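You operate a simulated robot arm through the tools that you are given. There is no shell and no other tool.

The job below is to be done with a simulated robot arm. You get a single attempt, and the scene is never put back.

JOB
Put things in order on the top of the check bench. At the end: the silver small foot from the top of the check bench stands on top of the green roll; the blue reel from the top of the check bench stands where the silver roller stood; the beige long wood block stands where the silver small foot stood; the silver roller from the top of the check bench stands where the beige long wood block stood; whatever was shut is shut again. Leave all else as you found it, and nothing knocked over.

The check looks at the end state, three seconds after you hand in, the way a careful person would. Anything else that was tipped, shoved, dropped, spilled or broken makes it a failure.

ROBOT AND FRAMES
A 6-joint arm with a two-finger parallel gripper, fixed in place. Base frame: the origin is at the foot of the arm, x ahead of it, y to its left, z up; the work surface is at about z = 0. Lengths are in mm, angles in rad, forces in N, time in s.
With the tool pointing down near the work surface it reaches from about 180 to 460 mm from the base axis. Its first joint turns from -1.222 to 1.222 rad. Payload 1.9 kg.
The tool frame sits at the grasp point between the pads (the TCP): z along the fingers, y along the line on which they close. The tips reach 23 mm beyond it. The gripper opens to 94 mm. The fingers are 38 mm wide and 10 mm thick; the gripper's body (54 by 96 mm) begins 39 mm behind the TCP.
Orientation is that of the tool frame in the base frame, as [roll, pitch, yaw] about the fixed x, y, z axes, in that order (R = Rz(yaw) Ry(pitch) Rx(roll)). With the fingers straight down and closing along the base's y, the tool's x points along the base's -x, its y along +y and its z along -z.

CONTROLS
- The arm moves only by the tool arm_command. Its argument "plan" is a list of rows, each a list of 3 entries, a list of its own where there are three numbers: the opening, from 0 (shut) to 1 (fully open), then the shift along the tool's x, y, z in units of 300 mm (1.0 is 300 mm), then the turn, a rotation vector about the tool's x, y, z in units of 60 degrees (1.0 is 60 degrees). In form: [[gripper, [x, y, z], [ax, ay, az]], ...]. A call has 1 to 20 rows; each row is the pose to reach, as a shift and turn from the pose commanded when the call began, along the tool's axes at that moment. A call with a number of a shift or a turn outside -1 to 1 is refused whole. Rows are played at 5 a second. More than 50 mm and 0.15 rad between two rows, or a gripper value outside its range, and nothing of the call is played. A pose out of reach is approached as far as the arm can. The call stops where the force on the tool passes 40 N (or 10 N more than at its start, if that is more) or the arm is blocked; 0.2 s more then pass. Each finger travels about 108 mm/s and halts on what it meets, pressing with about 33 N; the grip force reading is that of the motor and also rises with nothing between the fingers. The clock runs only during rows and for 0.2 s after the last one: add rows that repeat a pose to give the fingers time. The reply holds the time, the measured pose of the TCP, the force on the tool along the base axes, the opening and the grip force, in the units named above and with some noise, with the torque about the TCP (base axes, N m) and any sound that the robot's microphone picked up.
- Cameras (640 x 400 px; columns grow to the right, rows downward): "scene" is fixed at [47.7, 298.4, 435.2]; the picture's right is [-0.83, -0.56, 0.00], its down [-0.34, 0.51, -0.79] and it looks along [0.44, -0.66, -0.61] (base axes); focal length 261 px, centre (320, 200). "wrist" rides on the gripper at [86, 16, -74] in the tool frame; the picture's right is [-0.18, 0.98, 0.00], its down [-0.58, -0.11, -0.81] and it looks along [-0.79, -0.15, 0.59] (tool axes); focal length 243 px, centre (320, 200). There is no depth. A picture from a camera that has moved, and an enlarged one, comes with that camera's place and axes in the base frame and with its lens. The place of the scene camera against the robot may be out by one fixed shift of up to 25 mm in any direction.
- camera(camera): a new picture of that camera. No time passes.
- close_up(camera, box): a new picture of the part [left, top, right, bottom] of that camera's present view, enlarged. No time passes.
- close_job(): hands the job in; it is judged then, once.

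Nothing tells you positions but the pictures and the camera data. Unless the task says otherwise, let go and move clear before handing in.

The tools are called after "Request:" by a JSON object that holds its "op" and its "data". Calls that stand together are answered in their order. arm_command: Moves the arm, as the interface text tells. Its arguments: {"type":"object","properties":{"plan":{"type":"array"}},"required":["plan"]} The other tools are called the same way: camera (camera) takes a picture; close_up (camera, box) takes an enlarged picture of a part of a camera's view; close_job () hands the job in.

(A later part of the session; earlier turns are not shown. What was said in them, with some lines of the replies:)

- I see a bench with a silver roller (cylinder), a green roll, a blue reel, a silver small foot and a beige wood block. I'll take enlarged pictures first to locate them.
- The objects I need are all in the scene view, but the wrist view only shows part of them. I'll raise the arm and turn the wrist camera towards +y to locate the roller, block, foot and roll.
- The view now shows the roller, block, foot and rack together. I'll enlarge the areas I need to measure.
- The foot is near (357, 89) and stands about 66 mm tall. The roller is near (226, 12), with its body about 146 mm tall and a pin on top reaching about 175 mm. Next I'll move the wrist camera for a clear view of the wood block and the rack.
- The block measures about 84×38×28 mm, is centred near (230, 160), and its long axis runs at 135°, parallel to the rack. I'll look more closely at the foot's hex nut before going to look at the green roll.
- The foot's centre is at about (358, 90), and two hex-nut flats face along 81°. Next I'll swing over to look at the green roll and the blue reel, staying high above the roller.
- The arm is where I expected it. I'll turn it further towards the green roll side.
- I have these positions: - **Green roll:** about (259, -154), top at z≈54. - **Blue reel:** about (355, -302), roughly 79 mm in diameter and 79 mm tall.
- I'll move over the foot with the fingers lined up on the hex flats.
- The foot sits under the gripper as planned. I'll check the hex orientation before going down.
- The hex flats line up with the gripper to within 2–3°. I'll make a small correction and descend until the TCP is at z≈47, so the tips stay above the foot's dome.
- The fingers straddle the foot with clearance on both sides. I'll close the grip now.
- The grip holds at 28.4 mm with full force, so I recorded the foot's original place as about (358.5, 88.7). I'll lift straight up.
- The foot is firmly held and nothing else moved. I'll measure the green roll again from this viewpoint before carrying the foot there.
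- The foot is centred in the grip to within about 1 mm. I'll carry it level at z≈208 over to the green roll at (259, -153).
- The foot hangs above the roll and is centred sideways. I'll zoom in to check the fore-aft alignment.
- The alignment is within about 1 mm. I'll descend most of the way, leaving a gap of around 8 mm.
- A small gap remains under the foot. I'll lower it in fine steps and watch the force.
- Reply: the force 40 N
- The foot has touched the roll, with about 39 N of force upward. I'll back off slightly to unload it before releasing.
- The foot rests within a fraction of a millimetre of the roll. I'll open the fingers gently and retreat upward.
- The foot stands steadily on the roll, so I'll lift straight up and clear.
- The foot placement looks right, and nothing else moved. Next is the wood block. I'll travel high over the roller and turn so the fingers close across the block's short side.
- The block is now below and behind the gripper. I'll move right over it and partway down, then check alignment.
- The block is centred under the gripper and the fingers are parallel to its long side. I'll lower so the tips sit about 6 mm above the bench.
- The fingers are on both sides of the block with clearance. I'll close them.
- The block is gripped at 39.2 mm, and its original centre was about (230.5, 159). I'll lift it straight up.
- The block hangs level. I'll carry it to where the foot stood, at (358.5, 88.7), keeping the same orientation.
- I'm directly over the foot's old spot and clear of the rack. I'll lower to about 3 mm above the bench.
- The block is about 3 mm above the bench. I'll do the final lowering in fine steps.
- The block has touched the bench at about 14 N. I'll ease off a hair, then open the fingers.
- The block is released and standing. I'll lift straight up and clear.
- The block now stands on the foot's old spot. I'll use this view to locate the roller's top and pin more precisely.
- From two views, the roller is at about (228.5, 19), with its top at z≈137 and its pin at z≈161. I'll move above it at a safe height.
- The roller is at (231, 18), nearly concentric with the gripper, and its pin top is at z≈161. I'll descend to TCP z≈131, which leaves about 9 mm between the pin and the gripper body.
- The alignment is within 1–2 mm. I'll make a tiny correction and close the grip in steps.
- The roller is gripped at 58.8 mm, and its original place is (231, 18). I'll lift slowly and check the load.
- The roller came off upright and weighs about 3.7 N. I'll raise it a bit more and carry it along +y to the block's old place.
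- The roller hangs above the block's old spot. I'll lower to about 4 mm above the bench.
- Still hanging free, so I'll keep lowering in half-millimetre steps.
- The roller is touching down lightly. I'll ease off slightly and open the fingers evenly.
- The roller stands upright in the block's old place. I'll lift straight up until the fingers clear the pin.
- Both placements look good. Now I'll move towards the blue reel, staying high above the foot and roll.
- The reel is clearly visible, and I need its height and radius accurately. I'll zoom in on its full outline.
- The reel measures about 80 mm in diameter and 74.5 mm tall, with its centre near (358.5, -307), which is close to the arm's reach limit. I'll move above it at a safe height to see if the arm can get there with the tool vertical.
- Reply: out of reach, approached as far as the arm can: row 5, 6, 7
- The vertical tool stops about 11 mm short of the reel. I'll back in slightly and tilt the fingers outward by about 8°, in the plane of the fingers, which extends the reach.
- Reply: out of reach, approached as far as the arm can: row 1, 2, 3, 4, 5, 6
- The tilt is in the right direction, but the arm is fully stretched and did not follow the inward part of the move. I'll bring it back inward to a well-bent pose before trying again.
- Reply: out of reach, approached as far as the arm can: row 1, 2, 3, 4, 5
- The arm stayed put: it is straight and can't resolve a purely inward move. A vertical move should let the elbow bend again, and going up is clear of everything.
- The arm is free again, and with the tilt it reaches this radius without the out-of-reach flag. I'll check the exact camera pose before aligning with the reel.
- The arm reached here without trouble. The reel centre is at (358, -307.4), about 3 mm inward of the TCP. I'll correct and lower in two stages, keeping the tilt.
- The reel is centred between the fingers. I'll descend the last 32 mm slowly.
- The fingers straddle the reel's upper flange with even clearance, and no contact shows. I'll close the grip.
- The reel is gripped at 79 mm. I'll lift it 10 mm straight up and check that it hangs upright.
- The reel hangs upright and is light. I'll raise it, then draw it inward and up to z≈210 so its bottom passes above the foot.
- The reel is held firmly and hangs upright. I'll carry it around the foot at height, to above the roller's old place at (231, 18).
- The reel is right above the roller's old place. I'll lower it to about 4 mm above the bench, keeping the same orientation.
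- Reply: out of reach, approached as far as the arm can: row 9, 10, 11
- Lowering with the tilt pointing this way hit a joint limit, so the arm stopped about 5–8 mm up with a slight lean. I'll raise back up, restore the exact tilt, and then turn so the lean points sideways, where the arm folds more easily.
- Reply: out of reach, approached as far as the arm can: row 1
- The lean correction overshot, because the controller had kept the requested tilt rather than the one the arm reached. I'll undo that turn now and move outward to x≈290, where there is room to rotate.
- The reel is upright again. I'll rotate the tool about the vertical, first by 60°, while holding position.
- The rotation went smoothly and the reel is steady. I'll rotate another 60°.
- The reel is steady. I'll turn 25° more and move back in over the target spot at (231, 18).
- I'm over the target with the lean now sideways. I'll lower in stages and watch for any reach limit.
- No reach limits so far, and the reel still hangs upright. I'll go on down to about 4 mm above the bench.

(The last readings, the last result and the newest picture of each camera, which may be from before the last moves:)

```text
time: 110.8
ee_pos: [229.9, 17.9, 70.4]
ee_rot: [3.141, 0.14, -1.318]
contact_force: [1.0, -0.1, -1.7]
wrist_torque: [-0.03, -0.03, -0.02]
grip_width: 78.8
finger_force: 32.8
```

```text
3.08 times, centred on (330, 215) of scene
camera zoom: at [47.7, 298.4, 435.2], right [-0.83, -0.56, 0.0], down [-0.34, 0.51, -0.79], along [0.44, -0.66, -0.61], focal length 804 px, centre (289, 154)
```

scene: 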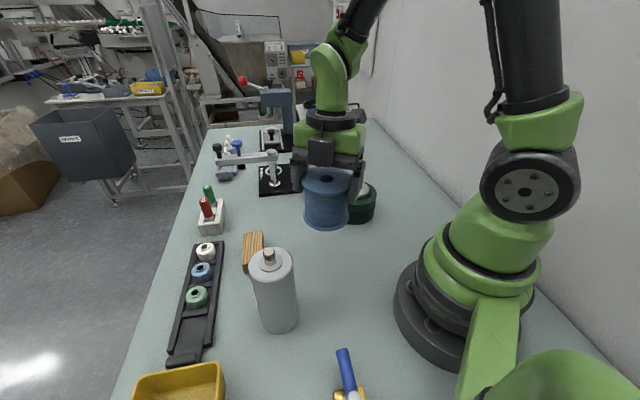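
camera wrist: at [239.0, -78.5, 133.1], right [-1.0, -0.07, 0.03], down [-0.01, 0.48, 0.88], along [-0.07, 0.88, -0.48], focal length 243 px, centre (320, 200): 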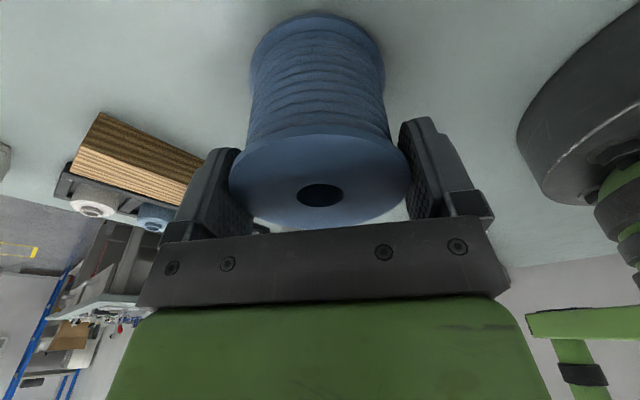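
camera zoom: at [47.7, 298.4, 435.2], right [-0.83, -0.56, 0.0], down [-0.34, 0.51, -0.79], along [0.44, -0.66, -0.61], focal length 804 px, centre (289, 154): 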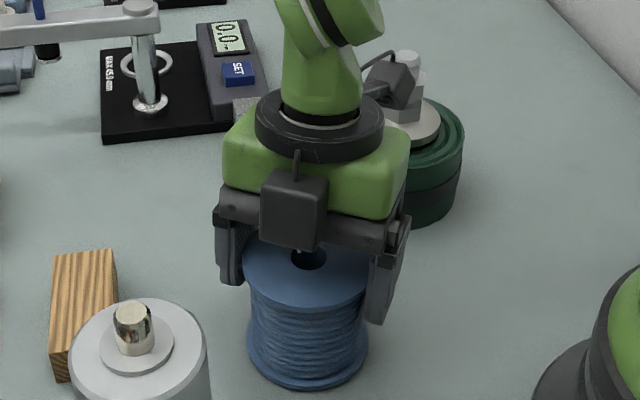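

The reel is about 4 mm above the bench and level. I'll do the last part in small steps.

Request:
{"op": "arm_command", "data": {"plan": [[0.5, [0.0006, 0, 0.004], [0, 0, 0]], [0.5, [0.0011, 0, 0.008], [0, 0, 0]], [0.5, [0.0014, 0, 0.01], [0, 0, 0]], [0.5, [0.0014, 0, 0.01], [0, 0, 0]]]}}

```text
time: 111.8
ee_pos: [230.1, 19.0, 68.2]
ee_rot: [-3.142, 0.14, -1.319]
contact_force: [0.2, -0.8, -1.7]
wrist_torque: [0.02, -0.02, -0.01]
grip_width: 79.1
finger_force: 32.8
```

Request:
{"op": "arm_command", "data": {"plan": [[0.5, [0.0002, 0, 0.0017], [0, 0, 0]], [0.5, [0.0005, 0, 0.0033], [0, 0, 0]], [0.5, [0.0005, 0, 0.0033], [0, 0, 0]]]}}

Request:
{"op": "close_up", "data": {"camera": "scene", "box": [290, 200, 360, 270]}}

```text
time: 112.6
ee_pos: [230.7, 18.5, 67.4]
ee_rot: [-3.14, 0.139, -1.319]
contact_force: [-3.8, -5.2, 24.3]
wrist_torque: [-0.42, 0.44, -0.04]
grip_width: 78.7
finger_force: 33.0
```

```text
5.71 times, centred on (325, 235) of scene
camera zoom: at [47.6, 298.4, 435.2], right [-0.83, -0.56, 0.0], down [-0.34, 0.51, -0.79], along [0.44, -0.66, -0.61], focal length 1493 px, centre (291, 0)
```

zoom: 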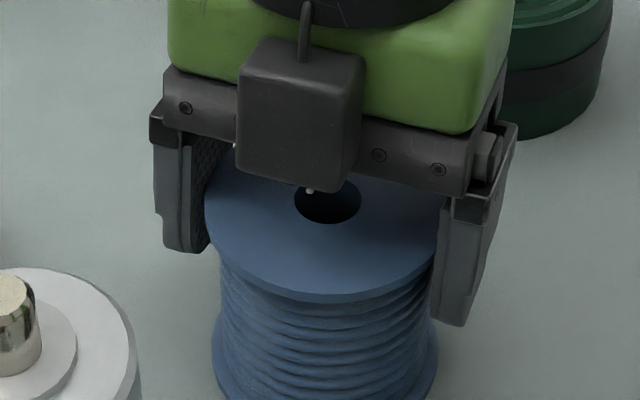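

The reel is on the bench. I'll ease off the pressure, then open the fingers gently.

Request:
{"op": "arm_command", "data": {"plan": [[0.5, [-0.0002, 0, -0.0013], [0, 0, 0]], [0.5, [-0.0002, 0, -0.0015], [0, 0, 0]], [0.5, [-0.0002, 0, -0.0015], [0, 0, 0]]]}}

```text
time: 113.4
ee_pos: [229.1, 19.0, 66.7]
ee_rot: [-3.141, 0.14, -1.317]
contact_force: [0.4, -0.2, -1.2]
wrist_torque: [0.01, 0.02, 0.04]
grip_width: 78.9
finger_force: 33.1
```

Request:
{"op": "arm_command", "data": {"plan": [[0.85, [0, 0, 0], [0, 0, 0]], [0.86, [0, 0, 0], [0, 0, 0]], [0.88, [0, 0, 0], [0, 0, 0]], [0.91, [0, 0, 0], [0, 0, 0]], [0.95, [0, 0, 0], [0, 0, 0]], [1, [0, 0, 0], [0, 0, 0]], [1, [0, 0, 0], [0, 0, 0]]]}}

Request:
{"op": "camera", "data": {"camera": "wrist"}}

Request:
{"op": "close_up", "data": {"camera": "scene", "box": [260, 150, 400, 280]}}

```text
time: 115.0
ee_pos: [230.5, 18.2, 67.9]
ee_rot: [-3.141, 0.139, -1.319]
contact_force: [-0.4, 0.2, 0.3]
wrist_torque: [0.01, 0.0, 0.0]
grip_width: 94.2
finger_force: 0.1
```

```text
taken
camera wrist: at [238.9, -78.3, 129.9], right [-1.0, -0.07, 0.03], down [-0.01, 0.48, 0.88], along [-0.07, 0.88, -0.48], focal length 243 px, centre (320, 200)
```

wrist: 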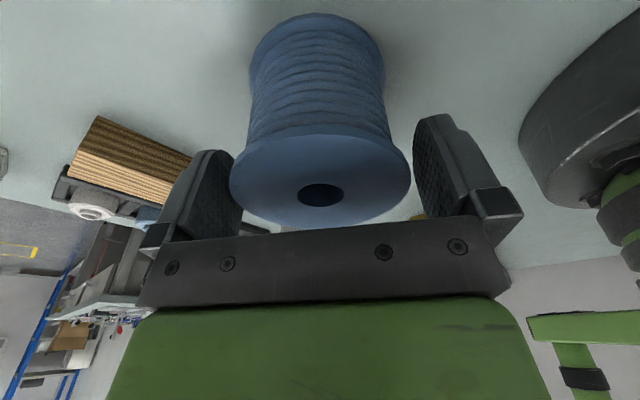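

```text
3.08 times, centred on (330, 215) of scene
camera zoom: at [47.7, 298.4, 435.2], right [-0.83, -0.56, 0.0], down [-0.34, 0.51, -0.79], along [0.44, -0.66, -0.61], focal length 804 px, centre (289, 154)
```

zoom: 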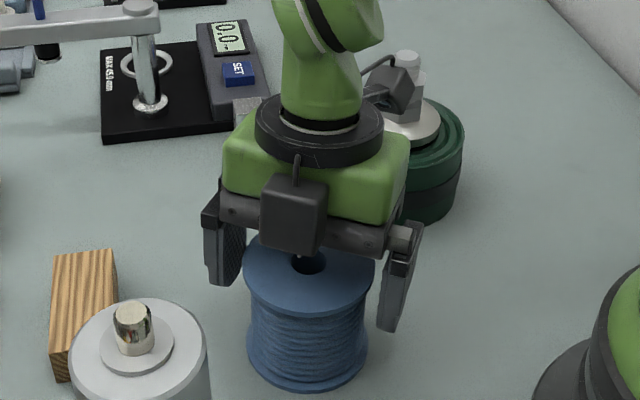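

The reel stands free and upright. I'll lift vertically, keeping the fingers centred around it.

Request:
{"op": "arm_command", "data": {"plan": [[1, [-0.0023, 0, -0.0165], [0, 0, 0]], [1, [-0.006, 0, -0.043], [0, 0, 0]], [1, [-0.0116, 0, -0.0825], [0, 0, 0]], [1, [-0.0185, 0, -0.132], [0, 0, 0]], [1, [-0.0278, 0, -0.198], [0, 0, 0]], [1, [-0.0371, 0, -0.264], [0, 0, 0]], [1, [-0.0464, 0, -0.33], [0, 0, 0]], [1, [-0.0556, 0, -0.396], [0, 0, 0]], [1, [-0.0648, 0, -0.462], [0, 0, 0]], [1, [-0.0648, 0, -0.462], [0, 0, 0]]]}}

Request:
{"op": "camera", "data": {"camera": "wrist"}}

Request:
{"op": "camera", "data": {"camera": "scene"}}

```text
time: 117.2
ee_pos: [229.2, 18.1, 209.0]
ee_rot: [3.141, 0.139, -1.317]
contact_force: [0.2, -1.0, 0.3]
wrist_torque: [0.0, -0.02, 0.0]
grip_width: 93.9
finger_force: 0.1
```

```text
taken
camera wrist: at [238.0, -78.6, 270.4], right [-1.0, -0.07, 0.03], down [-0.01, 0.48, 0.88], along [-0.07, 0.88, -0.48], focal length 243 px, centre (320, 200)
```

wrist: 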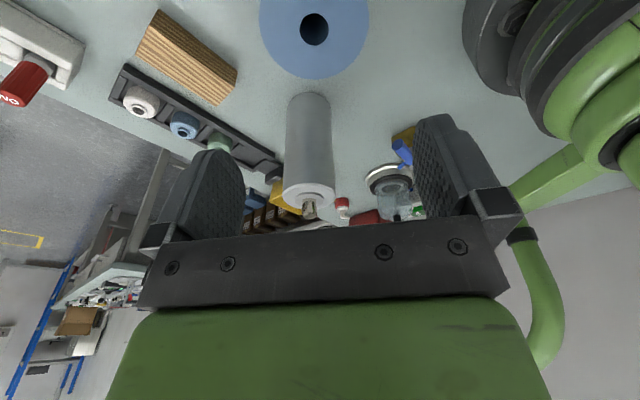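

```text
taken
```

scene: 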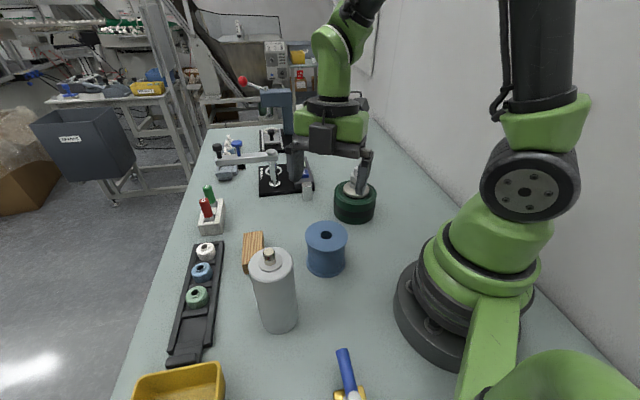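

All four items appear to be in place. I'll check the final positions with enlarged views before handing in.

Request:
{"op": "close_up", "data": {"camera": "scene", "box": [160, 180, 400, 340]}}

Request:
{"op": "close_up", "data": {"camera": "scene", "box": [220, 120, 400, 240]}}

Request:
{"op": "close_up", "data": {"camera": "wrist", "box": [230, 0, 400, 110]}}

```text
2.50 times, centred on (280, 260) of scene
camera zoom: at [47.6, 298.4, 435.2], right [-0.83, -0.56, 0.0], down [-0.34, 0.51, -0.79], along [0.44, -0.66, -0.61], focal length 653 px, centre (420, 50)
```

zoom: 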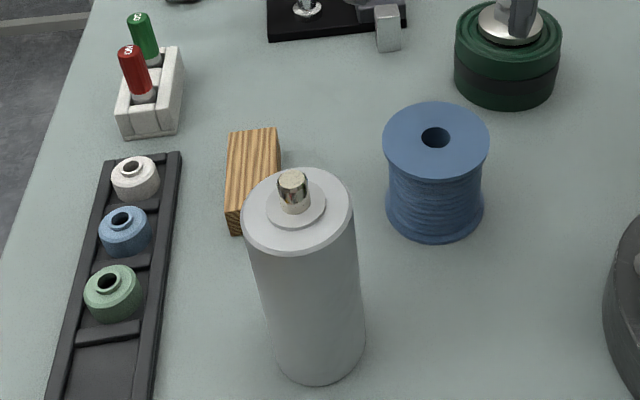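

```text
3.33 times, centred on (310, 180) of scene
camera zoom: at [47.6, 298.4, 435.2], right [-0.83, -0.56, 0.0], down [-0.34, 0.51, -0.79], along [0.44, -0.66, -0.61], focal length 871 px, centre (353, 267)
```

zoom: 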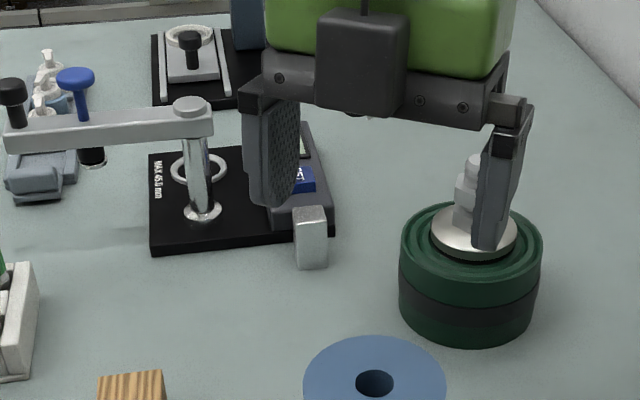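

```text
3.64 times, centred on (315, 55) of wrist
camera zoom: at [238.0, -78.6, 270.4], right [-1.0, -0.07, 0.03], down [-0.01, 0.48, 0.88], along [-0.07, 0.88, -0.48], focal length 882 px, centre (338, 727)
```

zoom: 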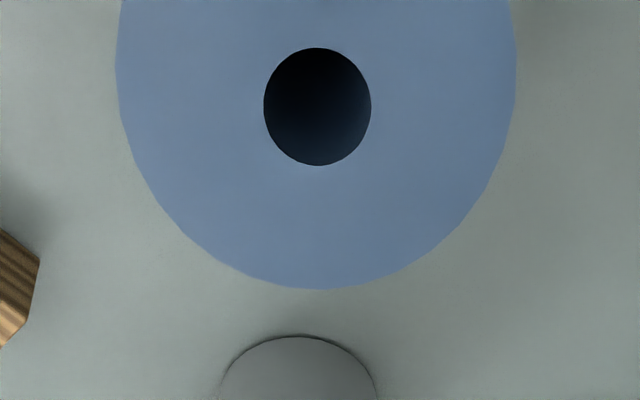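

Everything checks out: the reel is within about 1 mm of the roller's old spot, and the roller, block and foot all stand upright. I'll raise the arm further clear before handing in.

Request:
{"op": "arm_command", "data": {"plan": [[1, [-0.004, 0, -0.03], [0, 0, 0]], [1, [-0.012, 0, -0.085], [0, 0, 0]], [1, [-0.02, 0, -0.14], [0, 0, 0]], [1, [-0.025, 0, -0.18], [0, 0, 0]], [1, [-0.025, 0, -0.18], [0, 0, 0]]]}}

Request:
{"op": "camera", "data": {"camera": "scene"}}

Request:
{"op": "camera", "data": {"camera": "wrist"}}

```text
time: 118.4
ee_pos: [229.4, 19.0, 262.3]
ee_rot: [3.14, 0.138, -1.317]
contact_force: [-0.5, 0.3, 0.1]
wrist_torque: [0.01, -0.01, -0.01]
grip_width: 94.0
finger_force: 0.1
```

```text
taken
```

scene: 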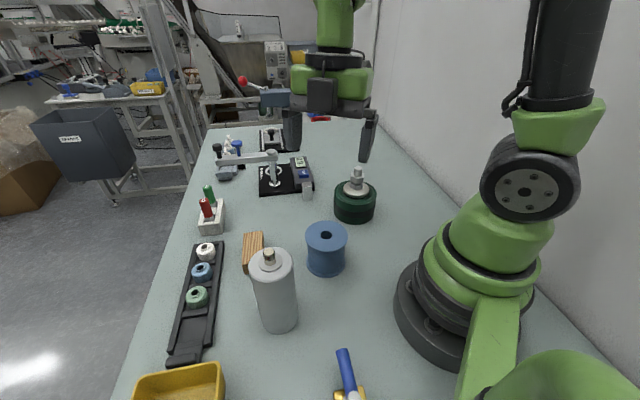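

```text
taken
camera wrist: at [238.8, -78.8, 324.4], right [-1.0, -0.07, 0.03], down [-0.01, 0.48, 0.88], along [-0.07, 0.88, -0.48], focal length 243 px, centre (320, 200)
```

wrist: 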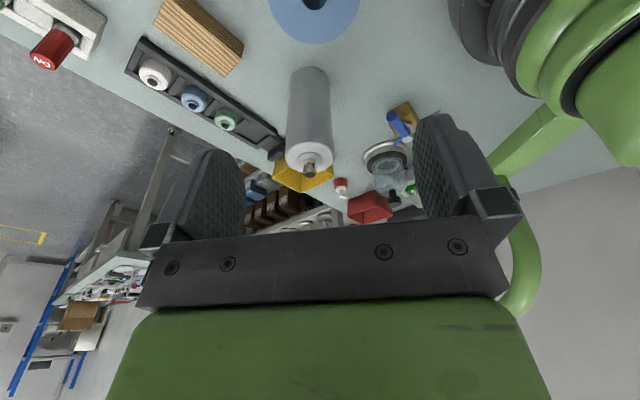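

The foot stands on the green roll, the block is on the foot's old spot, the roller is on the block's old spot, and the reel is on the roller's old spot. Nothing else looks moved and the arm is clear, so I'm handing in the job.

Request:
{"op": "close_job", "data": {}}

```text
The job is handed in.
```

The job is handed in. All four items were upright and in place in my last pictures, with the gripper empty and raised clear.

- **Silver small foot:** on top of the green roll, centred to within about 1 mm by the wrist view.
- **Beige long wood block:** where the foot stood, at about (358, 89). It keeps its original orientation, parallel to the rack.
- **Silver roller:** where the block stood, at about (230.5, 158.5).
- **Blue reel:** where the roller stood, measured about 1 mm from the roller's old centre.

Moving the reel took two extra manoeuvres. It was slightly out of reach with the tool vertical, so I picked it up with the fingers tilted about 8°. The first attempt to set it down hit a joint limit a few millimetres above the bench, so I raised it, turned the tool and lowered it again.

I did not open or shut anything, and I saw no sign that anything else was tipped or moved. The green roll's outline matched its starting outline to within about 1 mm.
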